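You operate a simulated robot arm through the tools that you are given. There is no shell and no other tool. Be economical: measure what you need, move in short steps, check, and stop when the job is done.

Carry out the task below with a simulated robot arm. There is one attempt and no reset: what you move stays moved.

JOB
Draw both pillars out of the pillar block.
Fine: swing each latch clear before its pillar; the black pillar goes in the green pot, the long pillar in its cup; leave the other two.

It is judged by the outcome, as a careful person would: the job done as asked, and still so three seconds after it is handed in. It fails if anything else is knocked over, pushed out of place, dropped, spilled or broken.

ROBOT AND FRAMES
A 7-joint arm with a two-finger parallel gripper, fixed in place. Base frame: the origin is at the foot of the arm, x ahead of it, y to its left, z up; the work surface is at about z = 860. Readings come in mm, rad, newtons and seconds.
With the tool pointing down near the work surface it reaches from about 300 to 700 mm from the base axis. Its first joint turns from -1.152 to 1.152 rad. Payload 1.57 kg.
The tool frame sits at the grasp point between the pads (the TCP): z along the fingers, y along the line on which they close. The tips reach 30 mm beyond it. The gripper opens to 110 mm. The fingers are 24 mm wide and 12 mm thick; the gripper's body (48 by 112 mm) begins 78 mm behind the TCP.
Orientation is that of the tool frame in the base frame, as a unit quaternion [x, y, z, w]. With the fingers straight down and closing along the base's y, the tool's x points along the base's -x, its y along +y and its z along -z.

CONTROLS
- The arm moves only by the tool move_arm. Its argument "rows" is a list of rows, each an object (a shift or turn left out is 0, a gripper value left out holds the last) with "grip": the gripper command, from -1 (shut) to 1 (fully open), values between in proportion; "xyz": the shift along the tool's x, y, z in mm, a list of three; "angular": the turn, a rotation vector about the tool's x, y, z in rad, a list of three. In form: [{"grip": grip, "xyz": [x, y, z], "angular": [ax, ay, az]}, ...]. A call has 1 to 10 rows; each row shifts and turns the commanded pose from where the row before left it, along the tool's axes as they then stand. A row lasts 0.2 s, in which the tool goes at most 50 mm and 0.15 rad; a call with a longer step from one row to the next is refused whole, and so is a gripper value outside its range. Where a pose cannot be reached the arm comes as near as it can. A force on the tool above 40 N (or 10 N above the force at the start of the call, whichever is more), or a blocked arm, ends the call early, and 0.2 s more pass. The fingers move at their own pace (about 108 mm/s each) and stop on an object; they squeeze with about 40 N. The grip force told is the motor's: it shows also when the fingers shut on nothing. Time passes only in rows, and 0.2 s behind the last, so rows that do not move let the fingers close. It gives the time, the measured TCP pose, the force on the tool (base axes), the opening and the grip force at its end, in the units of the frame above (readings bear some noise), with the torque about the TCP (base axes, N m) and any sound that the robot's microphone picked up, and new pictures: "show" is both (left out), scene, wrist or none.
- Cameras (640 x 400 px; columns grow to the right, rows downward): "scene" is fixed at [158.5, -390.1, 1400.6]; the picture's right is [0.82, -0.57, 0.00], its down [-0.35, -0.50, -0.79] and it looks along [0.45, 0.65, -0.61] (base axes); focal length 332 px, centre (320, 200). "wrist" rides on the gripper at [70, 16, -141] in the tool frame; the picture's right is [-0.23, 0.97, 0.00], its down [-0.86, -0.20, -0.48] and it looks along [-0.47, -0.11, 0.88] (tool axes); focal length 222 px, centre (320, 200). There is no depth. A picture from a camera that has moved, and an enlarged one, comes with that camera's place and axes in the base frame and with its lens.
- inspect(camera, box): a new picture of the part [left, top, right, bottom] of that camera's present view, enlarged. It takes no simulated time.
- sign_off(): hands the job in; it is judged then, once.

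Work in short steps. Places have to be worked out from the pictures, the camera data and where the tool is seen: move nearer, look again, correct. Check each grasp and each placing, and mend what went wrong. You have 120 turns and 200 pictures in all, those below and enlarged ones among them. Open the gripper and draw the arm clear of the work before you hand the job in, unless the task says otherwise; then end with one line.

The tools are called after "Emit:" as a command line: name --argument value ..., lists and objects as JSON in quotes. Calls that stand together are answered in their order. move_arm: Moves the arm, as the interface text tells. Its arguments: {"type":"object","properties":{"rows":{"type":"array","items":{"type":"object","properties":{"grip":{"type":"number"},"xyz":{"type":"array","items":{"type":"number"}},"angular":{"type":"array","items":{"type":"number"}}}}},"show":{"type":"string","enum":["both","scene","wrist","none"]}},"required":["rows"]} The other tools are called the same way: inspect (camera, box) takes an enlarged picture of a part of a camera's view; sign_off () hands the job in.

At the start:

```text
time: 0.0
tcp_pos: [485.5, 35.8, 1099.3]
tcp_rot: [-0.001, 1.0, 0.0, -0.001]
force: [0.2, -0.3, -1.3]
moment: [0.0, 0.02, -0.01]
opening: 109.9
grip_force: 0.0
```

scene: 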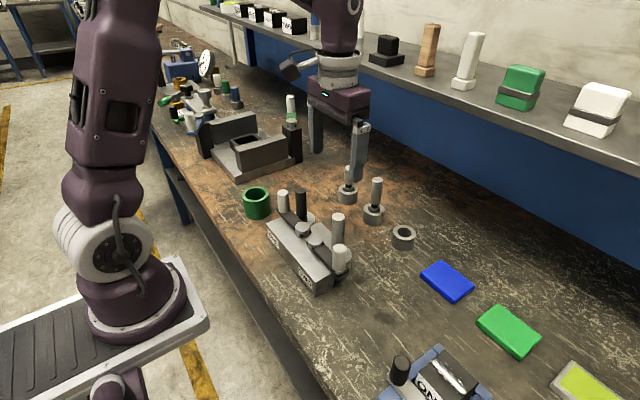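
wrist: 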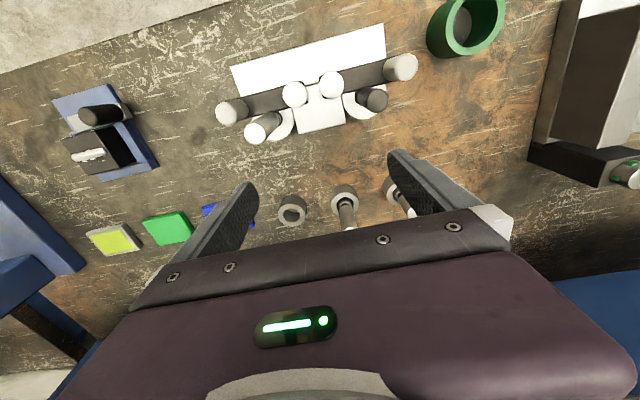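

I start by enlarging the pillar block area in both views.

Emit:
inspect --camera "scene" --box '[230, 160, 430, 300]'

Emit:
inspect --camera "wrist" --box '[190, 0, 510, 240]'

```text
2.86 times, centred on (330, 230) of scene
camera zoom: at [158.5, -390.1, 1400.6], right [0.82, -0.57, 0.0], down [-0.35, -0.5, -0.79], along [0.45, 0.65, -0.61], focal length 950 px, centre (291, 114)
```

zoom: 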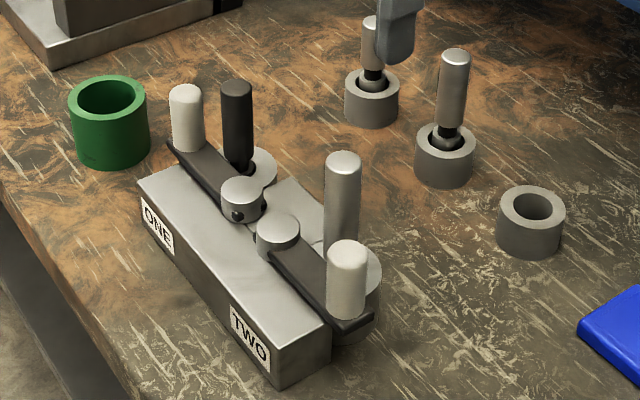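

```text
1.67 times, centred on (350, 120) of wrist
camera zoom: at [416.1, 52.1, 1239.8], right [0.23, 0.97, 0.0], down [0.86, -0.2, 0.48], along [0.47, -0.11, -0.88], focal length 370 px, centre (270, 333)
```

zoom: 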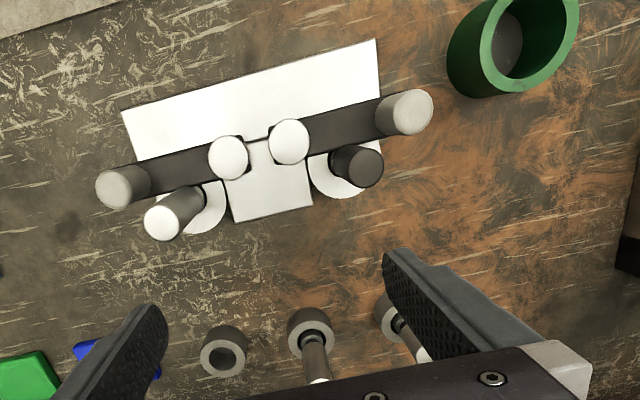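

Emit:
inspect --camera "scene" --box '[272, 180, 320, 240]'

Emit:
inspect --camera "scene" --box '[305, 205, 360, 280]'

Emit:
inspect --camera "wrist" --box '[310, 40, 430, 120]'

Emit:
inspect --camera "wrist" --box '[205, 75, 325, 155]'

```text
6.67 times, centred on (296, 210) of scene
camera zoom: at [158.5, -390.1, 1400.6], right [0.82, -0.57, 0.0], down [-0.35, -0.5, -0.79], along [0.45, 0.65, -0.61], focal length 2216 px, centre (480, 133)
```

zoom: 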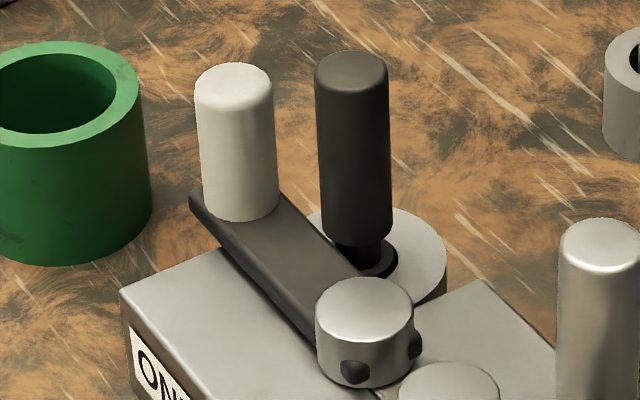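

```text
5.33 times, centred on (332, 242) of scene
camera zoom: at [158.5, -390.1, 1400.6], right [0.82, -0.57, 0.0], down [-0.35, -0.5, -0.79], along [0.45, 0.65, -0.61], focal length 1773 px, centre (253, -27)
```

zoom: 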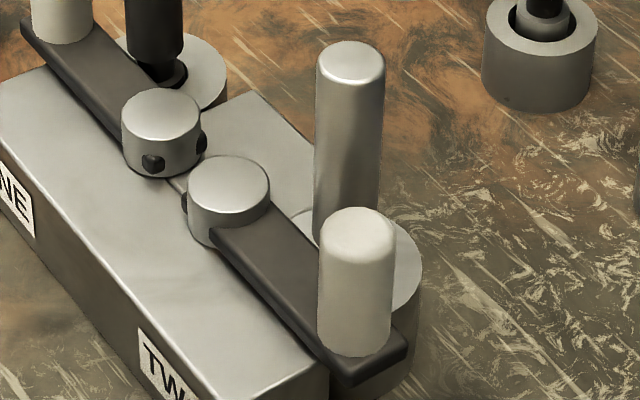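

```text
5.00 times, centred on (370, 80) of wrist
camera zoom: at [416.1, 52.1, 1239.8], right [0.23, 0.97, 0.0], down [0.86, -0.2, 0.48], along [0.47, -0.11, -0.88], focal length 1111 px, centre (70, 800)
```

zoom: 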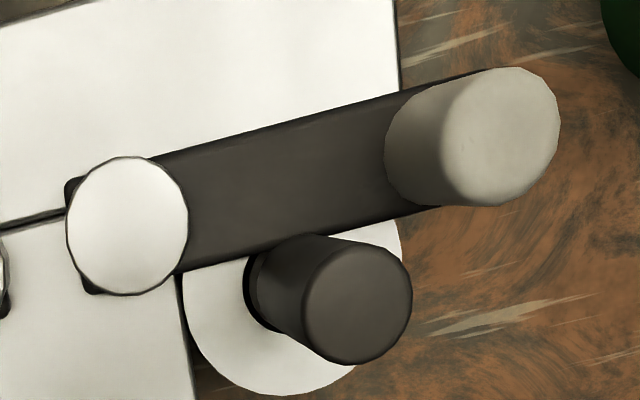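

```text
5.00 times, centred on (265, 115) of wrist
camera zoom: at [416.1, 52.1, 1239.8], right [0.23, 0.97, 0.0], down [0.86, -0.2, 0.48], along [0.47, -0.11, -0.88], focal length 1111 px, centre (595, 625)
```

zoom: 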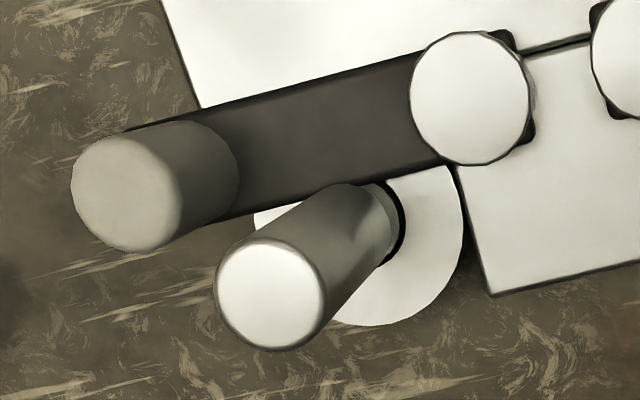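

The latches' pivots sit at about (426, 64) and (426, 15), with handles outboard. The ONE handle is near (427, 140) with its top at z≈970. I shut the gripper and go above a spot on the +x side of that handle.

Emit:
move_arm --rows '[{"grip": -1, "xyz": [10, 40, 0]}, {"xyz": [10.5, 40, 0]}, {"xyz": [0, 32, 0]}, {"xyz": [0, 0, 40]}, {"xyz": [0, 0, 40]}, {"xyz": [0, 0, 0]}]'

Emit:
inspect --camera "scene" --box '[260, 140, 360, 240]'

```text
time: 1.4
tcp_pos: [464.7, 149.6, 1022.5]
tcp_rot: [0.0, 1.0, 0.001, 0.0]
force: [0.9, 0.4, -0.1]
moment: [-0.01, 0.04, -0.02]
opening: 0.2
grip_force: 20.9
camera wrist: at [395.9, 166.4, 1162.1], right [0.23, 0.97, 0.0], down [0.86, -0.2, 0.48], along [0.47, -0.11, -0.88], focal length 222 px, centre (320, 200)
```

scene: 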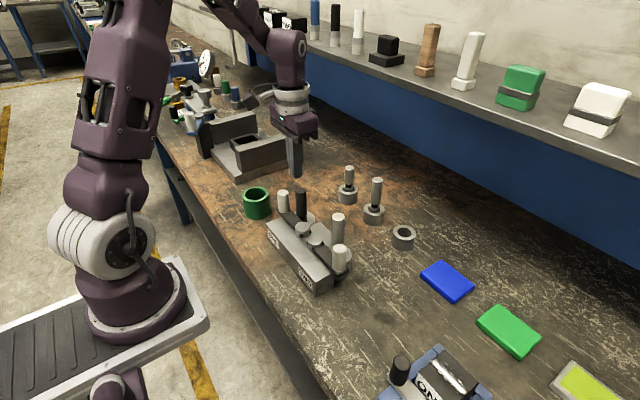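
wrist: 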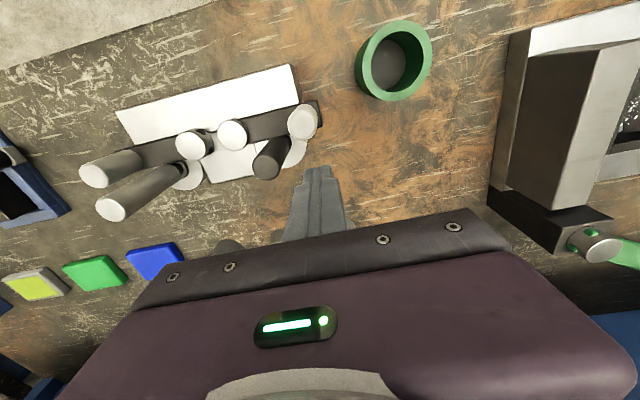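

```text
4.00 times, centred on (310, 190) of scene
camera zoom: at [158.5, -390.1, 1400.6], right [0.82, -0.57, 0.0], down [-0.35, -0.5, -0.79], along [0.45, 0.65, -0.61], focal length 1330 px, centre (360, 240)
```

zoom: 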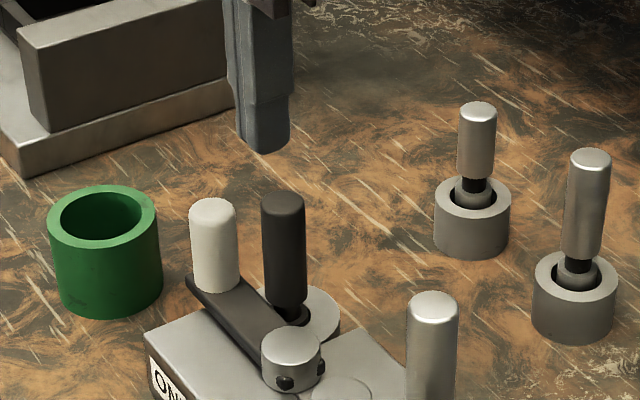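

The tool shows where I expected it. The handle is at about (424, 142) and the fingers are clear of it, so I lower to handle height.

Emit:
move_arm --rows '[{"xyz": [0, 0, 34]}, {"xyz": [0, 0, 33]}, {"xyz": [0, 0, 0]}]'

Emit:
inspect --camera "scene" --box '[260, 160, 340, 240]'

```text
time: 2.2
tcp_pos: [465.8, 149.1, 951.7]
tcp_rot: [0.001, 1.0, -0.001, 0.0]
force: [0.7, 0.2, 0.1]
moment: [-0.02, 0.01, -0.01]
opening: 0.1
grip_force: 21.0
camera wrist: at [395.7, 165.8, 1092.3], right [0.23, 0.97, 0.0], down [0.86, -0.2, 0.48], along [0.47, -0.11, -0.88], focal length 222 px, centre (320, 200)
```

scene: 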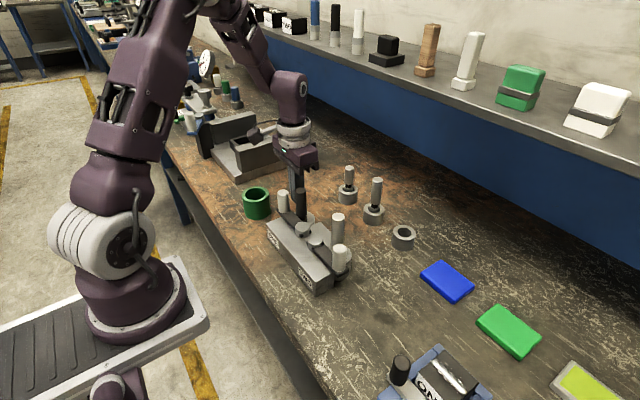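
wrist: 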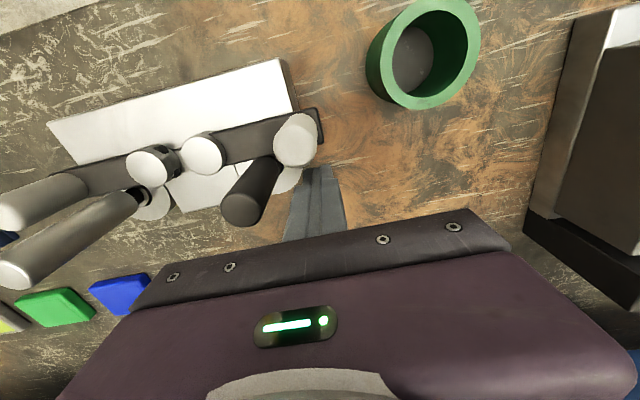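

```text
5.00 times, centred on (300, 200) of scene
camera zoom: at [158.5, -390.1, 1400.6], right [0.82, -0.57, 0.0], down [-0.35, -0.5, -0.79], along [0.45, 0.65, -0.61], focal length 1662 px, centre (420, 200)
```

zoom: 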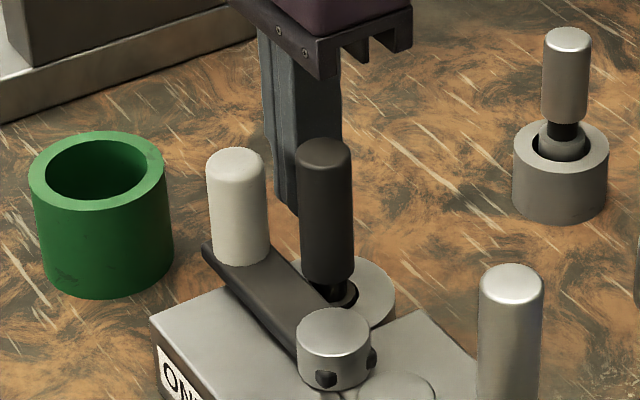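

The fingers stand beside the handle, clear of the pillar. I close up to the handle and push it round its pivot a little.

Emit:
move_arm --rows '[{"xyz": [16, 0, 0]}, {"xyz": [11.6, 2.9, 0], "angular": [0, 0, -0.15]}, {"xyz": [11.6, 2.9, 0], "angular": [0, 0, -0.15]}, {"xyz": [11.6, 2.9, 0], "angular": [0, 0, -0.15]}]'

Emit:
inspect --camera "scene" --box '[250, 170, 360, 280]'

```text
time: 3.2
tcp_pos: [413.6, 151.1, 953.1]
tcp_rot: [-0.223, 0.975, 0.001, 0.0]
force: [3.8, 1.0, -0.3]
moment: [0.0, 0.04, 0.04]
opening: 0.1
grip_force: 21.5
camera wrist: at [344.9, 135.6, 1092.8], right [-0.22, 0.98, 0.0], down [0.86, 0.19, 0.48], along [0.47, 0.11, -0.88], focal length 222 px, centre (320, 200)
```

scene: 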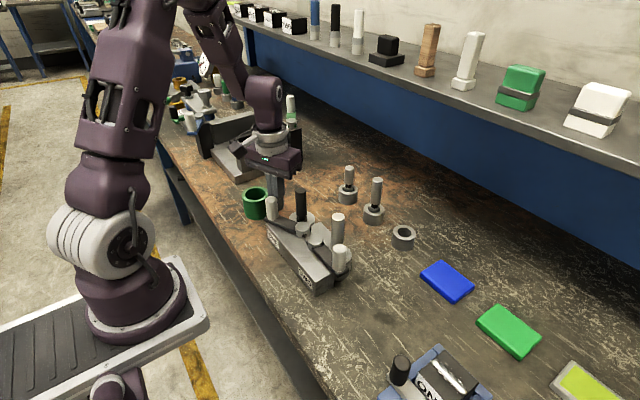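
wrist: 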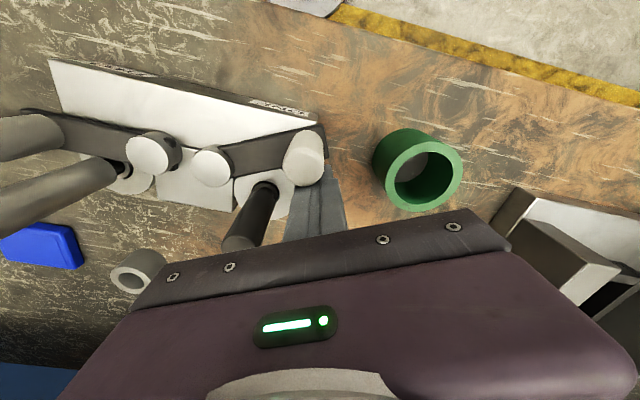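

```text
3.64 times, centred on (305, 225) of scene
camera zoom: at [158.6, -390.1, 1400.6], right [0.82, -0.57, 0.0], down [-0.35, -0.5, -0.79], along [0.45, 0.65, -0.61], focal length 1209 px, centre (374, 109)
```

zoom: 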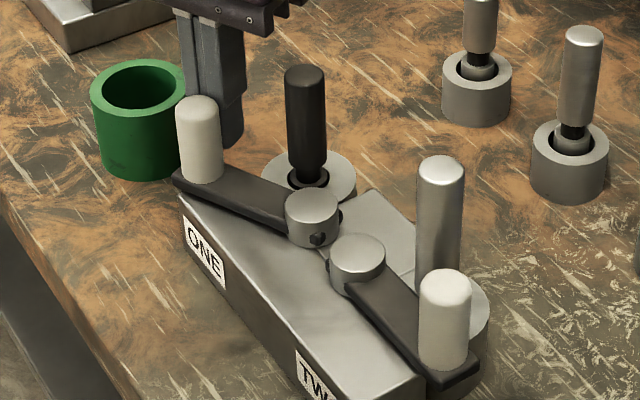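

The latch swings freely at about 4 N, so I carry on round the arc.

Emit:
move_arm --rows '[{"xyz": [11.6, 2.9, 0], "angular": [0, 0, -0.15]}, {"xyz": [11.6, 2.9, 0], "angular": [0, 0, -0.15]}, {"xyz": [11.6, 2.9, 0], "angular": [0, 0, -0.15]}, {"xyz": [11.6, 2.9, 0], "angular": [0, 0, -0.15]}, {"xyz": [11.6, 2.9, 0], "angular": [0, 0, -0.15]}]'

Emit:
inspect --camera "scene" --box '[250, 170, 360, 280]'

```text
time: 4.3
tcp_pos: [372.2, 133.4, 954.3]
tcp_rot: [-0.534, 0.846, 0.002, 0.011]
force: [4.4, 8.1, 1.3]
moment: [-0.19, 0.07, 0.03]
opening: 0.0
grip_force: 21.2
stopped in row 5: the force on the tool passed its limit at 54 N (the readings are from after the stop); the commanded pose is now the measured one
camera wrist: at [324.7, 75.6, 1092.3], right [-0.78, 0.62, 0.0], down [0.54, 0.68, 0.5], along [0.31, 0.39, -0.87], focal length 222 px, centre (320, 200)
```

scene: 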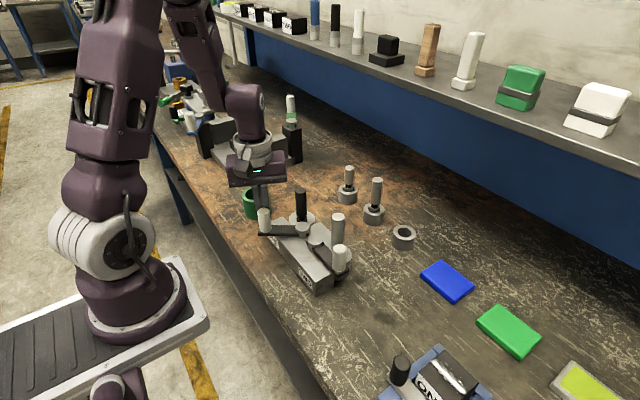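
wrist: 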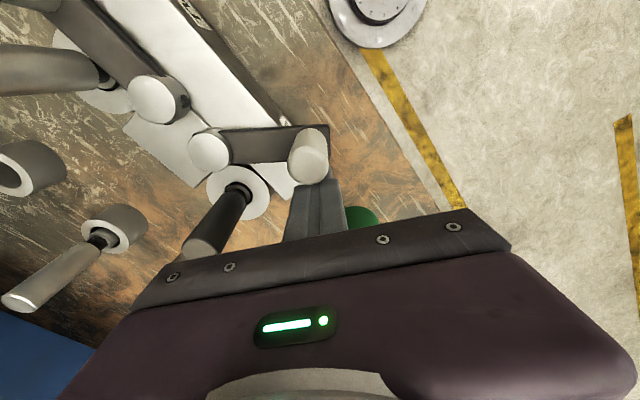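

```text
3.64 times, centred on (305, 225) of scene
camera zoom: at [158.6, -389.9, 1400.6], right [0.82, -0.57, 0.0], down [-0.35, -0.5, -0.79], along [0.45, 0.65, -0.61], focal length 1209 px, centre (374, 109)
```

zoom: 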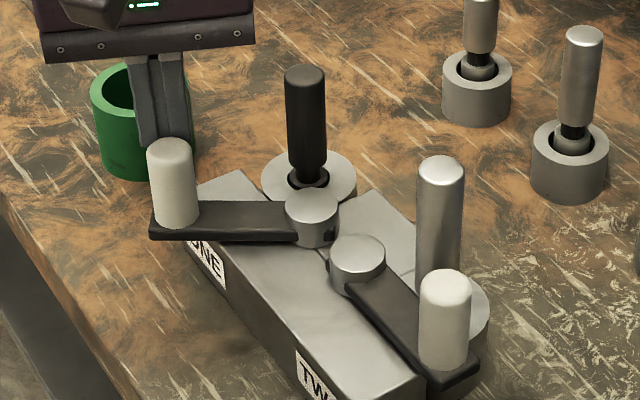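

At about 63° the latch met its end stop, and it is well clear of the bore. The block has not shifted. I back off, rise, and check the latch stays put.

Emit:
move_arm --rows '[{"xyz": [-18, 0, 0]}, {"xyz": [0, 0, -40]}, {"xyz": [0, 0, -40]}, {"xyz": [0, 0, 0]}]'

Emit:
inspect --camera "scene" --box '[250, 170, 360, 280]'

```text
time: 5.3
tcp_pos: [378.4, 148.5, 1036.8]
tcp_rot: [-0.534, 0.846, 0.003, 0.009]
force: [-0.4, 0.2, 0.8]
moment: [-0.02, -0.03, 0.01]
opening: 0.0
grip_force: 21.2
camera wrist: at [332.2, 90.8, 1174.5], right [-0.78, 0.62, 0.0], down [0.54, 0.68, 0.5], along [0.31, 0.39, -0.87], focal length 222 px, centre (320, 200)
```

scene: 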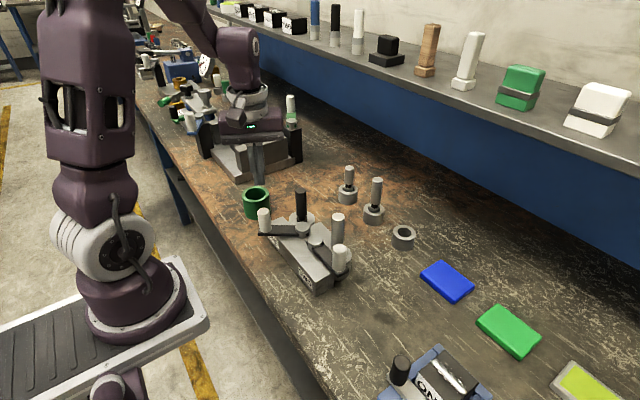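
wrist: 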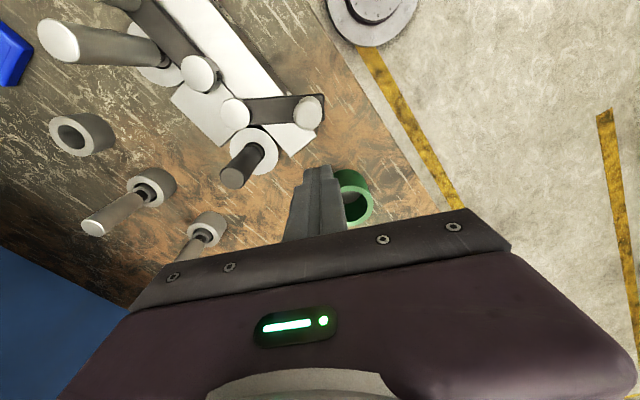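

```text
3.64 times, centred on (305, 225) of scene
camera zoom: at [158.5, -390.1, 1400.6], right [0.82, -0.57, 0.0], down [-0.35, -0.5, -0.79], along [0.45, 0.65, -0.61], focal length 1209 px, centre (374, 109)
```

zoom: 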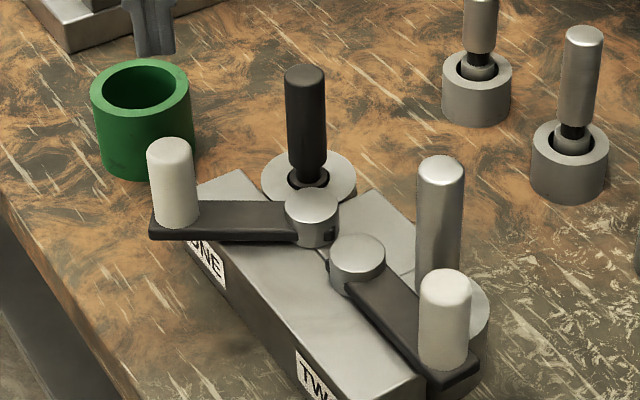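

The latch stayed. I rise and turn the tool back to its straight yaw.

Emit:
move_arm --rows '[{"xyz": [0, 0, -25], "angular": [0, 0, 0.141]}, {"angular": [0, 0, 0.141]}, {"angular": [0, 0, 0.141]}, {"angular": [0, 0, 0.141]}, {"angular": [0, 0, 0.141]}, {"angular": [0, 0, 0.141]}, {"angular": [0, 0, 0.141]}, {"angular": [0, 0, 0.14]}, {"xyz": [0, 0, 0]}]' --show "wrist"

```text
time: 7.3
tcp_pos: [376.9, 147.3, 1058.8]
tcp_rot: [0.001, 1.0, 0.008, 0.007]
force: [-0.2, -1.4, -0.4]
moment: [-0.03, -0.01, 0.02]
opening: 0.0
grip_force: 21.3
camera wrist: at [306.1, 162.2, 1198.4], right [0.23, 0.97, 0.02], down [0.85, -0.21, 0.49], along [0.48, -0.1, -0.87], focal length 222 px, centre (320, 200)
```

wrist: 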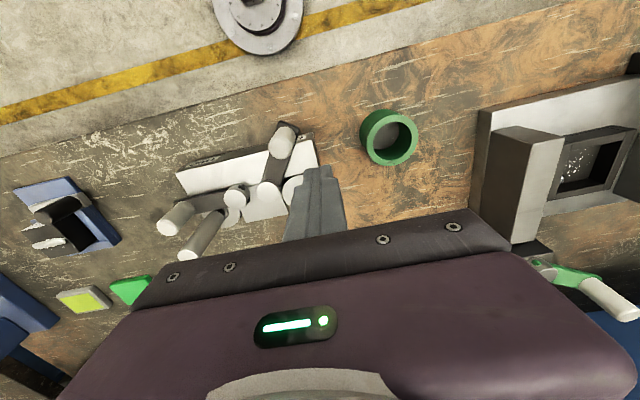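

I correct the small tilt and move above the +x side of handle TWO, at about (427, -61).

Emit:
move_arm --rows '[{"angular": [0.016, 0.014, -0.002]}, {"xyz": [-14.8, -36.2, 0]}, {"xyz": [-14.8, -36.2, 0]}, {"xyz": [-14.8, -36.2, 0]}, {"xyz": [-14.8, -36.2, 0]}, {"xyz": [-14.8, -36.2, 0]}, {"xyz": [-14.8, -36.2, 0]}, {"xyz": [0, 0, 0]}]'

Emit:
inspect --camera "wrist" --box '[230, 60, 410, 200]'

Emit:
inspect --camera "scene" --box '[290, 160, 390, 270]'

```text
time: 9.1
tcp_pos: [464.9, -70.8, 1059.4]
tcp_rot: [0.0, 1.0, -0.002, -0.001]
force: [0.3, -0.3, -0.1]
moment: [0.04, 0.0, 0.0]
opening: 0.1
grip_force: 21.3
camera wrist: at [395.9, -53.8, 1199.2], right [0.23, 0.97, 0.0], down [0.86, -0.2, 0.48], along [0.46, -0.11, -0.88], focal length 222 px, centre (320, 200)
```

scene: 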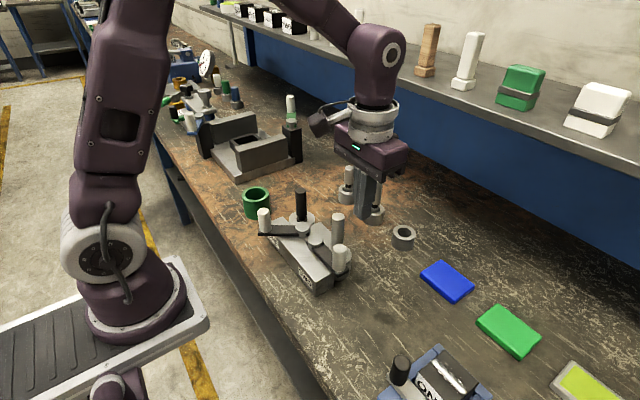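
wrist: 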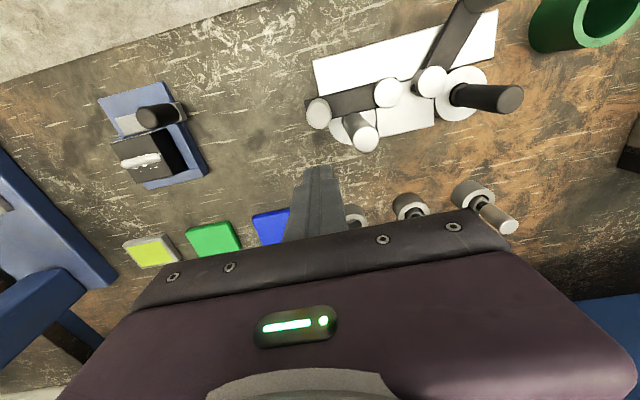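

```text
2.86 times, centred on (320, 130) of wrist
camera zoom: at [395.9, -53.8, 1199.2], right [0.23, 0.97, 0.0], down [0.86, -0.2, 0.48], along [0.46, -0.11, -0.88], focal length 635 px, centre (320, 400)
```

zoom: 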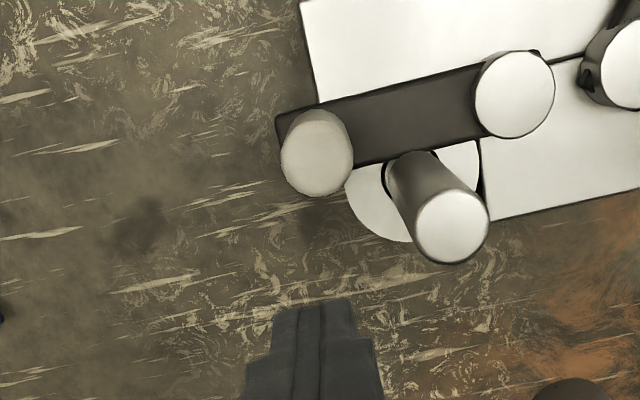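

```text
3.64 times, centred on (340, 215) of scene
camera zoom: at [158.5, -390.1, 1400.6], right [0.82, -0.57, 0.0], down [-0.35, -0.5, -0.79], along [0.45, 0.65, -0.61], focal length 1209 px, centre (247, 146)
```

zoom: 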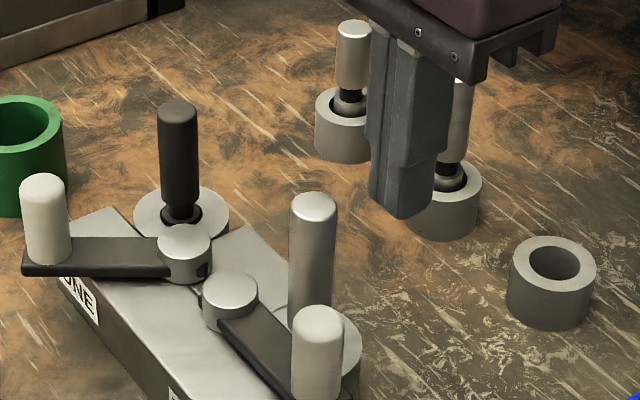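

Handle TWO is at about (423, -62) and the long pillar at about (450, -25). The path down is clear, so I lower beside the handle.

Emit:
move_arm --rows '[{"xyz": [0, 0, 36]}, {"xyz": [0, 0, 35]}, {"xyz": [0, 0, 35]}, {"xyz": [0, 0, 0]}]'

Emit:
inspect --camera "scene" --box '[290, 180, 380, 290]'

```text
time: 10.1
tcp_pos: [465.9, -70.3, 951.5]
tcp_rot: [0.0, 1.0, -0.001, 0.0]
force: [-0.1, -0.4, -0.5]
moment: [0.03, -0.01, -0.02]
opening: 0.1
grip_force: 21.1
camera wrist: at [397.2, -52.6, 1091.4], right [0.23, 0.97, 0.0], down [0.86, -0.2, 0.48], along [0.46, -0.11, -0.88], focal length 222 px, centre (320, 200)
```

scene: 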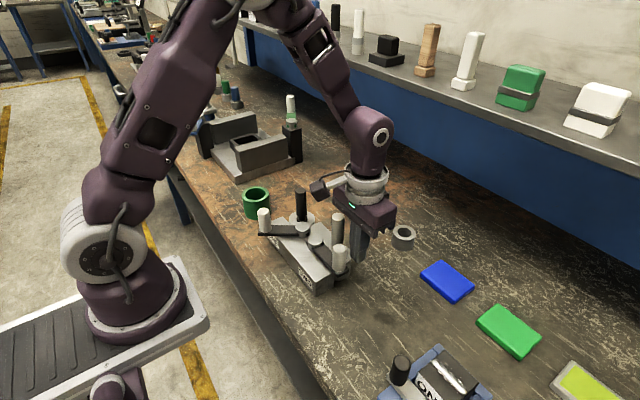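
wrist: 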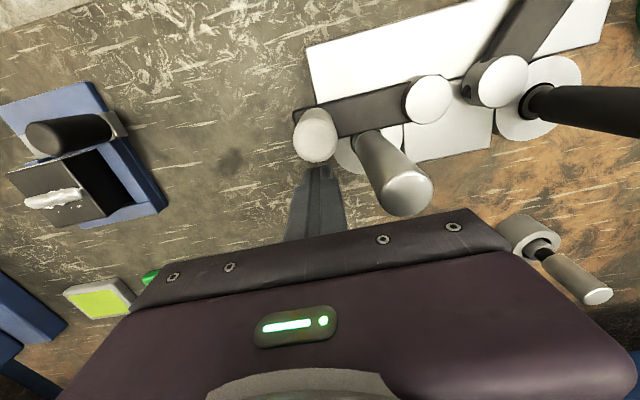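

```text
3.64 times, centred on (335, 235) of scene
camera zoom: at [158.5, -390.1, 1400.6], right [0.82, -0.57, 0.0], down [-0.35, -0.5, -0.79], along [0.45, 0.65, -0.61], focal length 1209 px, centre (266, 73)
```

zoom: 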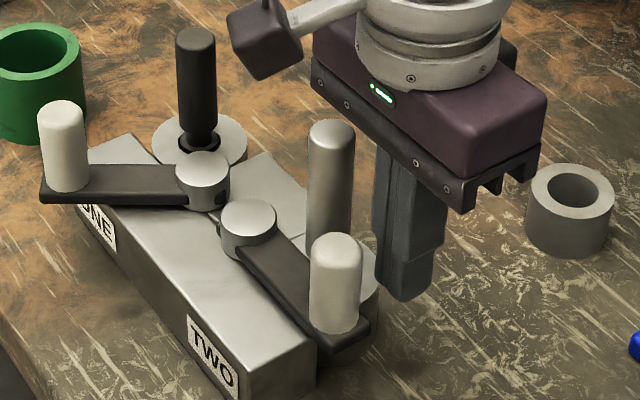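

I push latch TWO round as a mirror image of the first.

Emit:
move_arm --rows '[{"xyz": [16, 0, 0]}, {"xyz": [11.6, -2.9, 0], "angular": [0, 0, 0.15]}, {"xyz": [11.6, -2.9, 0], "angular": [0, 0, 0.15]}, {"xyz": [11.6, -2.9, 0], "angular": [0, 0, 0.15]}, {"xyz": [11.6, -2.9, 0], "angular": [0, 0, 0.15]}, {"xyz": [11.6, -2.9, 0], "angular": [0, 0, 0.15]}, {"xyz": [11.6, -2.9, 0], "angular": [0, 0, 0.15]}, {"xyz": [5.8, -1.4, 0], "angular": [0, 0, 0.075]}]'

Emit:
inspect --camera "scene" --box '[250, 180, 380, 300]'

```text
time: 11.9
tcp_pos: [375.7, -59.0, 953.4]
tcp_rot: [0.47, 0.883, -0.001, 0.0]
force: [0.9, -3.0, -0.5]
moment: [0.02, 0.0, -0.02]
opening: 0.0
grip_force: 21.4
camera wrist: at [350.6, 8.8, 1092.8], right [0.93, 0.36, 0.0], down [0.31, -0.82, 0.48], along [0.17, -0.45, -0.88], focal length 222 px, centre (320, 200)
```

scene: 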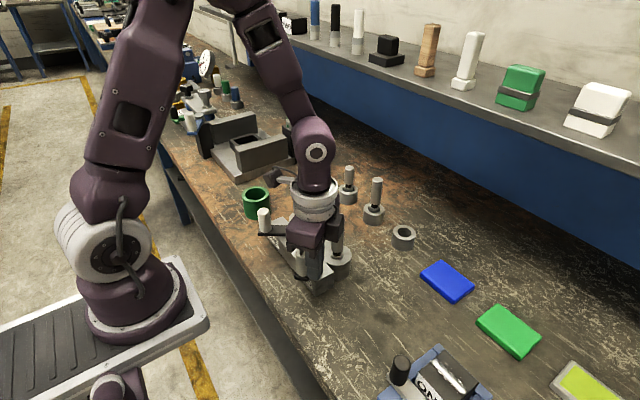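
wrist: 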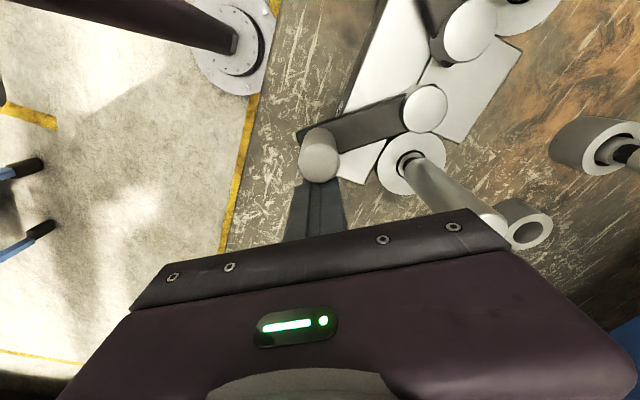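

```text
3.33 times, centred on (315, 240) of scene
camera zoom: at [158.6, -390.2, 1400.6], right [0.82, -0.57, 0.0], down [-0.35, -0.5, -0.79], along [0.45, 0.65, -0.61], focal length 1108 px, centre (337, 67)
```

zoom: 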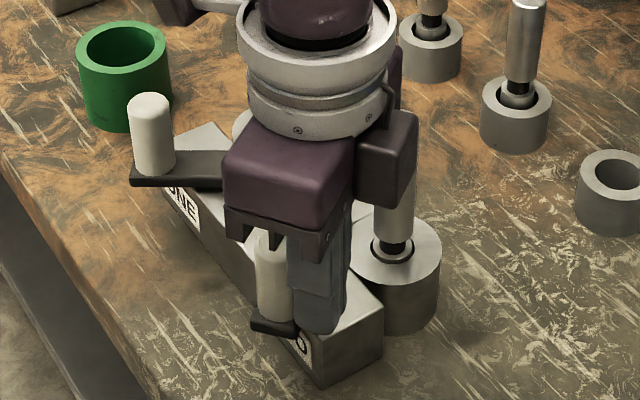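

It is at 56° and moving freely. I nudge a little further towards the stop, gently, then back off and rise.

Emit:
move_arm --rows '[{"xyz": [3.9, -1, 0], "angular": [0, 0, 0.05]}, {"xyz": [2.5, -0.6, 0], "angular": [0, 0, 0.03]}, {"xyz": [1.6, -0.4, 0], "angular": [0, 0, 0.02]}]' --show "none"

Emit:
move_arm --rows '[{"xyz": [-18, 0, 0]}, {"xyz": [0, 0, -45]}, {"xyz": [0, 0, -45]}, {"xyz": [0, 0, -30]}, {"xyz": [0, 0, 0]}]'

Emit:
inspect --camera "scene" --box '[250, 180, 380, 300]'

```text
time: 12.7
tcp_pos: [369.7, -54.1, 952.6]
tcp_rot: [0.512, 0.859, 0.0, 0.001]
force: [5.8, -14.3, -4.9]
moment: [0.12, 0.04, -0.06]
opening: 0.1
grip_force: 21.2
```

```text
time: 13.9
tcp_pos: [379.7, -68.6, 1072.4]
tcp_rot: [0.511, 0.859, -0.001, -0.001]
force: [-0.1, 0.4, 0.0]
moment: [0.0, 0.01, 0.01]
opening: 0.0
grip_force: 22.0
camera wrist: at [360.5, 2.4, 1212.5], right [0.96, 0.26, 0.0], down [0.23, -0.85, 0.48], along [0.12, -0.46, -0.88], focal length 222 px, centre (320, 200)
```

scene: 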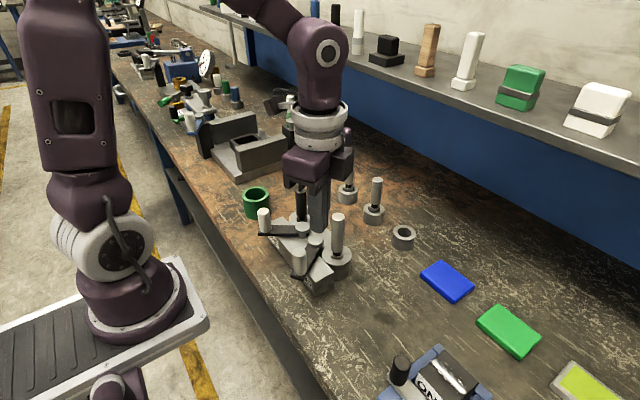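
wrist: 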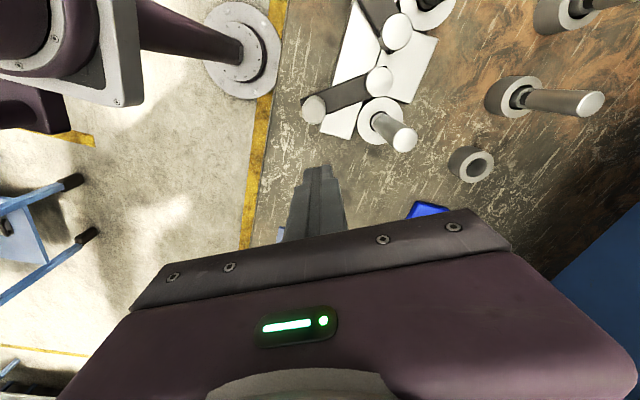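

```text
3.33 times, centred on (315, 240) of scene
camera zoom: at [158.5, -390.1, 1400.6], right [0.82, -0.57, 0.0], down [-0.35, -0.5, -0.79], along [0.45, 0.65, -0.61], focal length 1108 px, centre (337, 67)
```

zoom: 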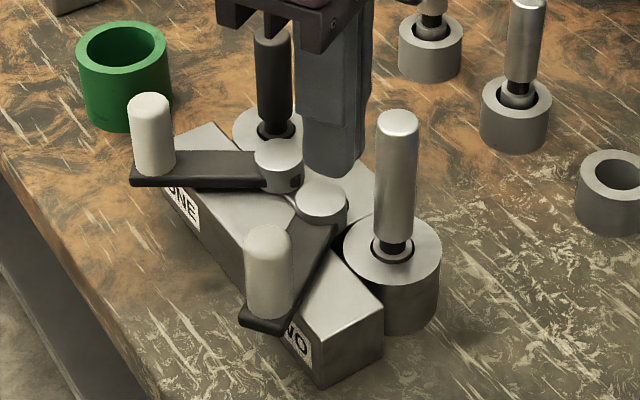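

Both latches are clear and the block is in place. I turn the tool back square and open it partway.

Emit:
move_arm --rows '[{"grip": 0.1, "angular": [0, 0, -0.134]}, {"angular": [0, 0, -0.134]}, {"angular": [0, 0, -0.134]}, {"angular": [0, 0, -0.134]}, {"angular": [0, 0, -0.134]}, {"angular": [0, 0, -0.134]}, {"angular": [0, 0, -0.134]}, {"angular": [0, 0, -0.134]}, {"xyz": [-30, 20, 0]}, {"xyz": [0, 0, 0]}]'

Emit:
inspect --camera "wrist" --box '[240, 60, 440, 200]'

```text
time: 16.1
tcp_pos: [408.8, -48.0, 1072.8]
tcp_rot: [-0.001, 1.0, 0.0, -0.001]
force: [-0.2, -0.4, -0.2]
moment: [0.03, -0.01, -0.01]
opening: 60.4
grip_force: 0.0
camera wrist: at [339.7, -30.4, 1213.0], right [0.23, 0.97, 0.0], down [0.86, -0.2, 0.48], along [0.46, -0.11, -0.88], focal length 222 px, centre (320, 200)
```

scene: 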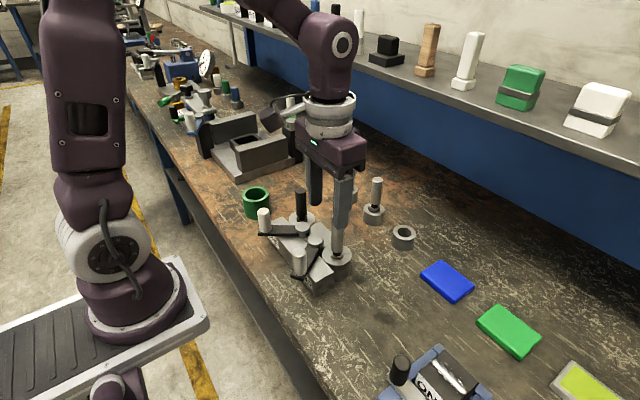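
wrist: 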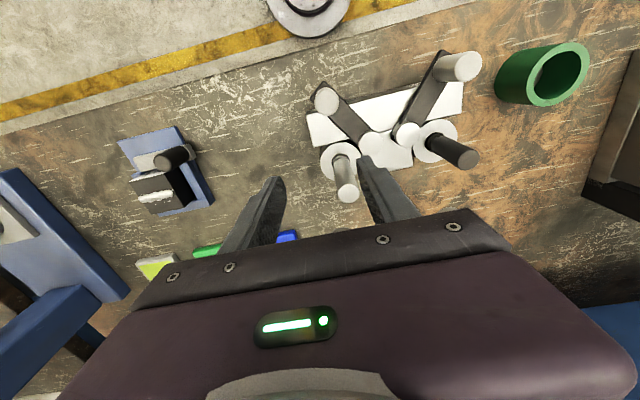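

```text
2.86 times, centred on (340, 130) of wrist
camera zoom: at [339.7, -30.4, 1213.0], right [0.23, 0.97, 0.0], down [0.86, -0.2, 0.48], along [0.46, -0.11, -0.88], focal length 635 px, centre (263, 400)
```

zoom: 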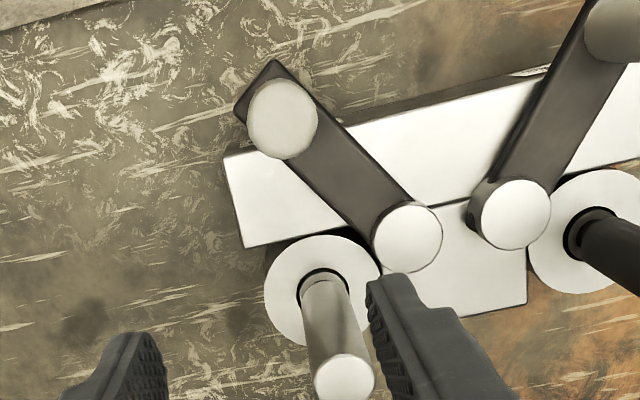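

The long pillar is at (450, -25.5) with its top at z≈1002. I centre over it and lower part of the way.

Emit:
move_arm --rows '[{"xyz": [-20, 11, 0]}, {"xyz": [-21.2, 11.5, 0]}, {"xyz": [0, 0, 0]}, {"xyz": [0, 0, 30]}, {"xyz": [0, 0, 0]}]'

Emit:
inspect --camera "wrist" --box '[240, 100, 400, 240]'

Emit:
inspect --camera "scene" --box '[290, 160, 400, 280]'

```text
time: 17.3
tcp_pos: [451.5, -26.9, 1045.0]
tcp_rot: [0.001, 1.0, -0.001, 0.0]
force: [0.2, 0.5, -0.1]
moment: [0.0, -0.03, -0.01]
opening: 60.5
grip_force: 0.2
camera wrist: at [381.8, -9.7, 1183.8], right [0.23, 0.97, 0.0], down [0.86, -0.2, 0.48], along [0.46, -0.11, -0.88], focal length 222 px, centre (320, 200)
```

scene: 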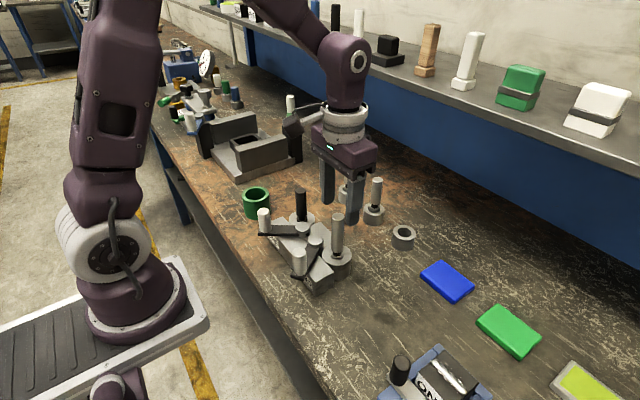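
wrist: 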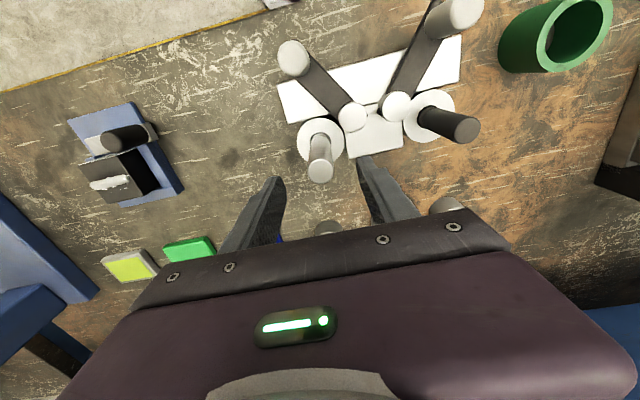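

```text
2.86 times, centred on (320, 170) of wrist
camera zoom: at [381.8, -9.7, 1183.8], right [0.23, 0.97, 0.0], down [0.86, -0.2, 0.48], along [0.46, -0.11, -0.88], focal length 635 px, centre (320, 286)
```

zoom: 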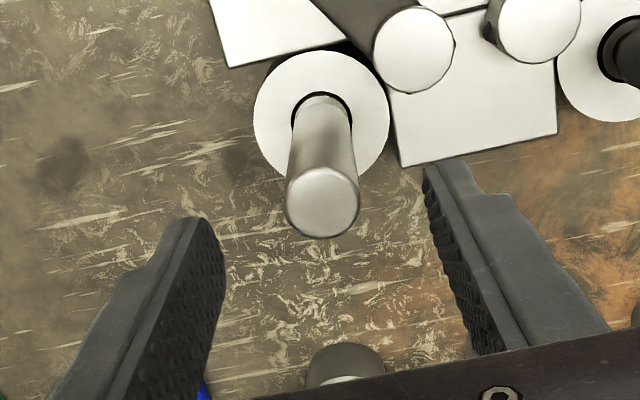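

```text
3.33 times, centred on (345, 220) of scene
camera zoom: at [158.5, -390.1, 1400.6], right [0.82, -0.57, 0.0], down [-0.35, -0.5, -0.79], along [0.45, 0.65, -0.61], focal length 1108 px, centre (237, 133)
```

zoom: 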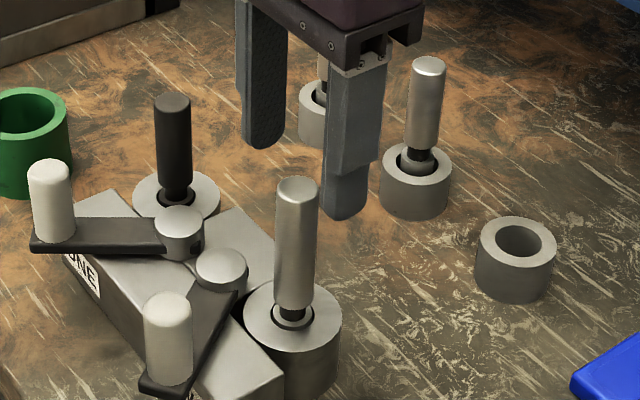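

The pillar is centred between the fingers. I lower to z≈962, and grip once that is confirmed.

Emit:
move_arm --rows '[{"xyz": [0, 0.5, 30]}, {"xyz": [0, 0, 30]}, {"xyz": [0, 0, 23]}, {"xyz": [0, 0, 0]}]'

Emit:
inspect --camera "scene" --box '[290, 180, 380, 280]'

```text
time: 18.3
tcp_pos: [449.1, -26.6, 960.6]
tcp_rot: [0.001, 1.0, -0.001, -0.001]
force: [0.0, 0.7, -0.4]
moment: [-0.03, -0.01, 0.01]
opening: 60.4
grip_force: 0.0
camera wrist: at [380.5, -9.2, 1099.6], right [0.23, 0.97, 0.0], down [0.86, -0.2, 0.48], along [0.46, -0.11, -0.88], focal length 222 px, centre (320, 200)
```

scene: 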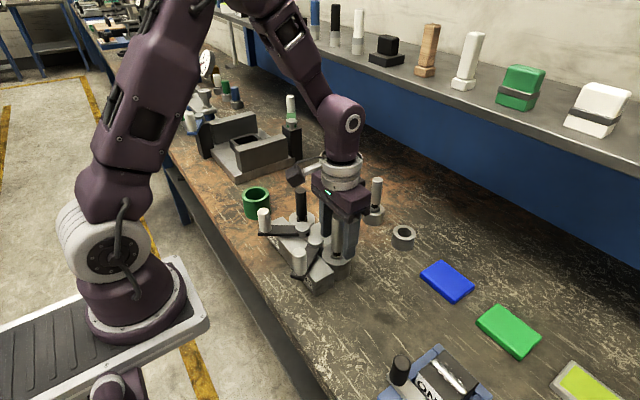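
wrist: 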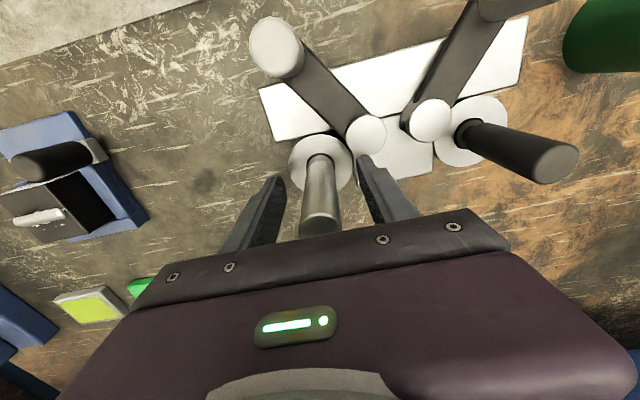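

```text
4.00 times, centred on (335, 230) of scene
camera zoom: at [158.5, -390.1, 1400.6], right [0.82, -0.57, 0.0], down [-0.35, -0.5, -0.79], along [0.45, 0.65, -0.61], focal length 1330 px, centre (260, 80)
```

zoom: 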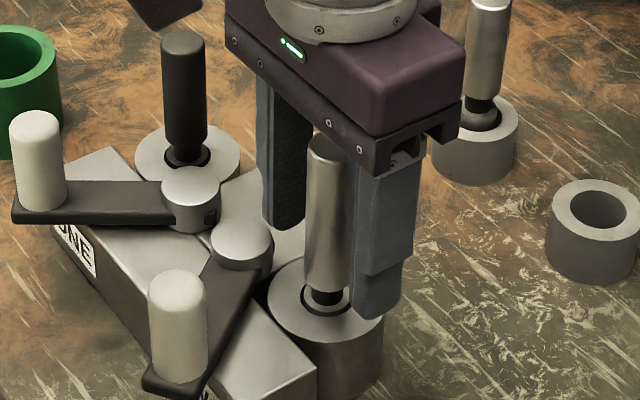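

The fingers straddle the pillar, so I close.

Emit:
move_arm --rows '[{"grip": -1}, {}, {}]' --show "wrist"

Emit:
inspect --camera "scene" --box '[290, 180, 380, 280]'

```text
time: 19.1
tcp_pos: [450.0, -26.4, 960.7]
tcp_rot: [0.001, 1.0, 0.0, -0.001]
force: [0.2, -0.5, -0.2]
moment: [-0.12, 0.01, 0.01]
opening: 23.5
grip_force: 35.5
camera wrist: at [380.5, -9.3, 1099.8], right [0.23, 0.97, 0.0], down [0.86, -0.2, 0.48], along [0.46, -0.11, -0.88], focal length 222 px, centre (320, 200)
```

wrist: 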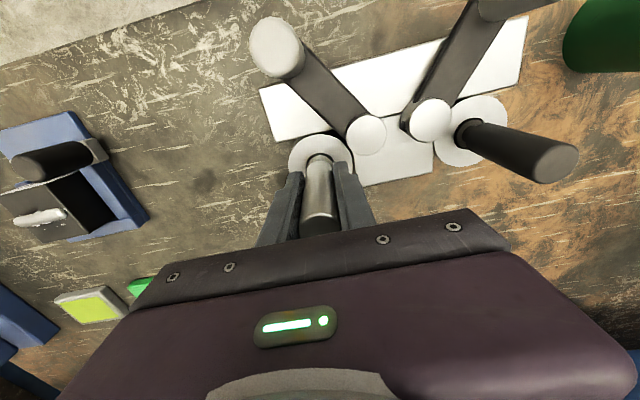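

```text
4.00 times, centred on (335, 230) of scene
camera zoom: at [158.6, -390.1, 1400.6], right [0.82, -0.57, 0.0], down [-0.35, -0.5, -0.79], along [0.45, 0.65, -0.61], focal length 1330 px, centre (260, 80)
```

zoom: 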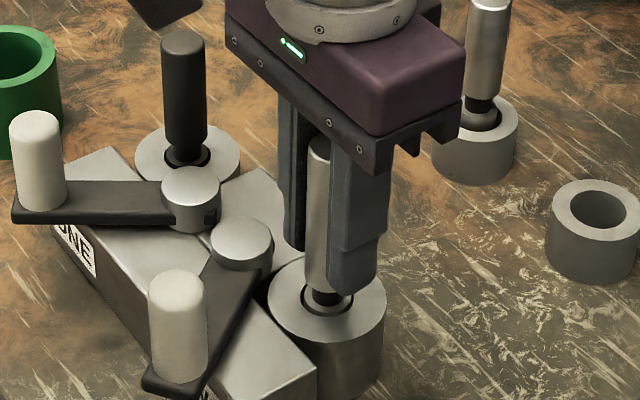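

The pillar is gripped at 23.5 mm with no side load. I draw it straight up gently.

Emit:
move_arm --rows '[{"xyz": [0, 0, -8]}, {"xyz": [0, 0, -12]}, {"xyz": [0, 0, -15]}, {"xyz": [0, 0, -15]}, {"xyz": [0, 0, -15]}]' --show "scene"

Emit:
inspect --camera "scene" --box '[290, 160, 380, 280]'

```text
time: 20.3
tcp_pos: [449.4, -26.0, 1027.0]
tcp_rot: [0.001, 1.0, -0.001, -0.001]
force: [-0.1, -0.1, -5.1]
moment: [0.02, 0.0, 0.0]
opening: 23.8
grip_force: 35.5
```

scene: 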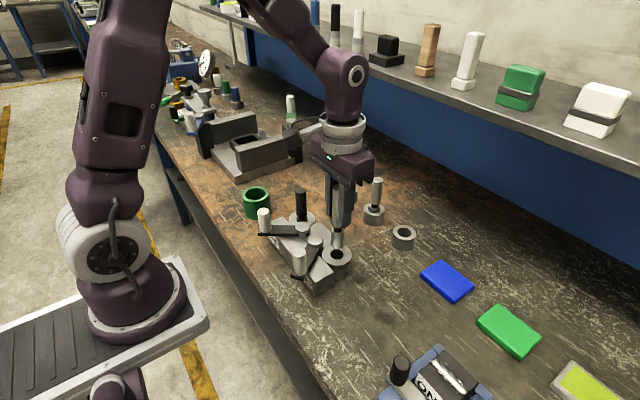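

```text
3.33 times, centred on (335, 220) of scene
camera zoom: at [158.6, -390.1, 1400.6], right [0.82, -0.57, 0.0], down [-0.35, -0.5, -0.79], along [0.45, 0.65, -0.61], focal length 1108 px, centre (270, 133)
```

zoom: 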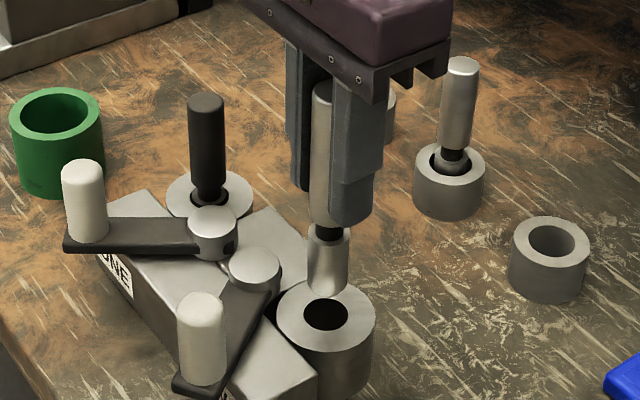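

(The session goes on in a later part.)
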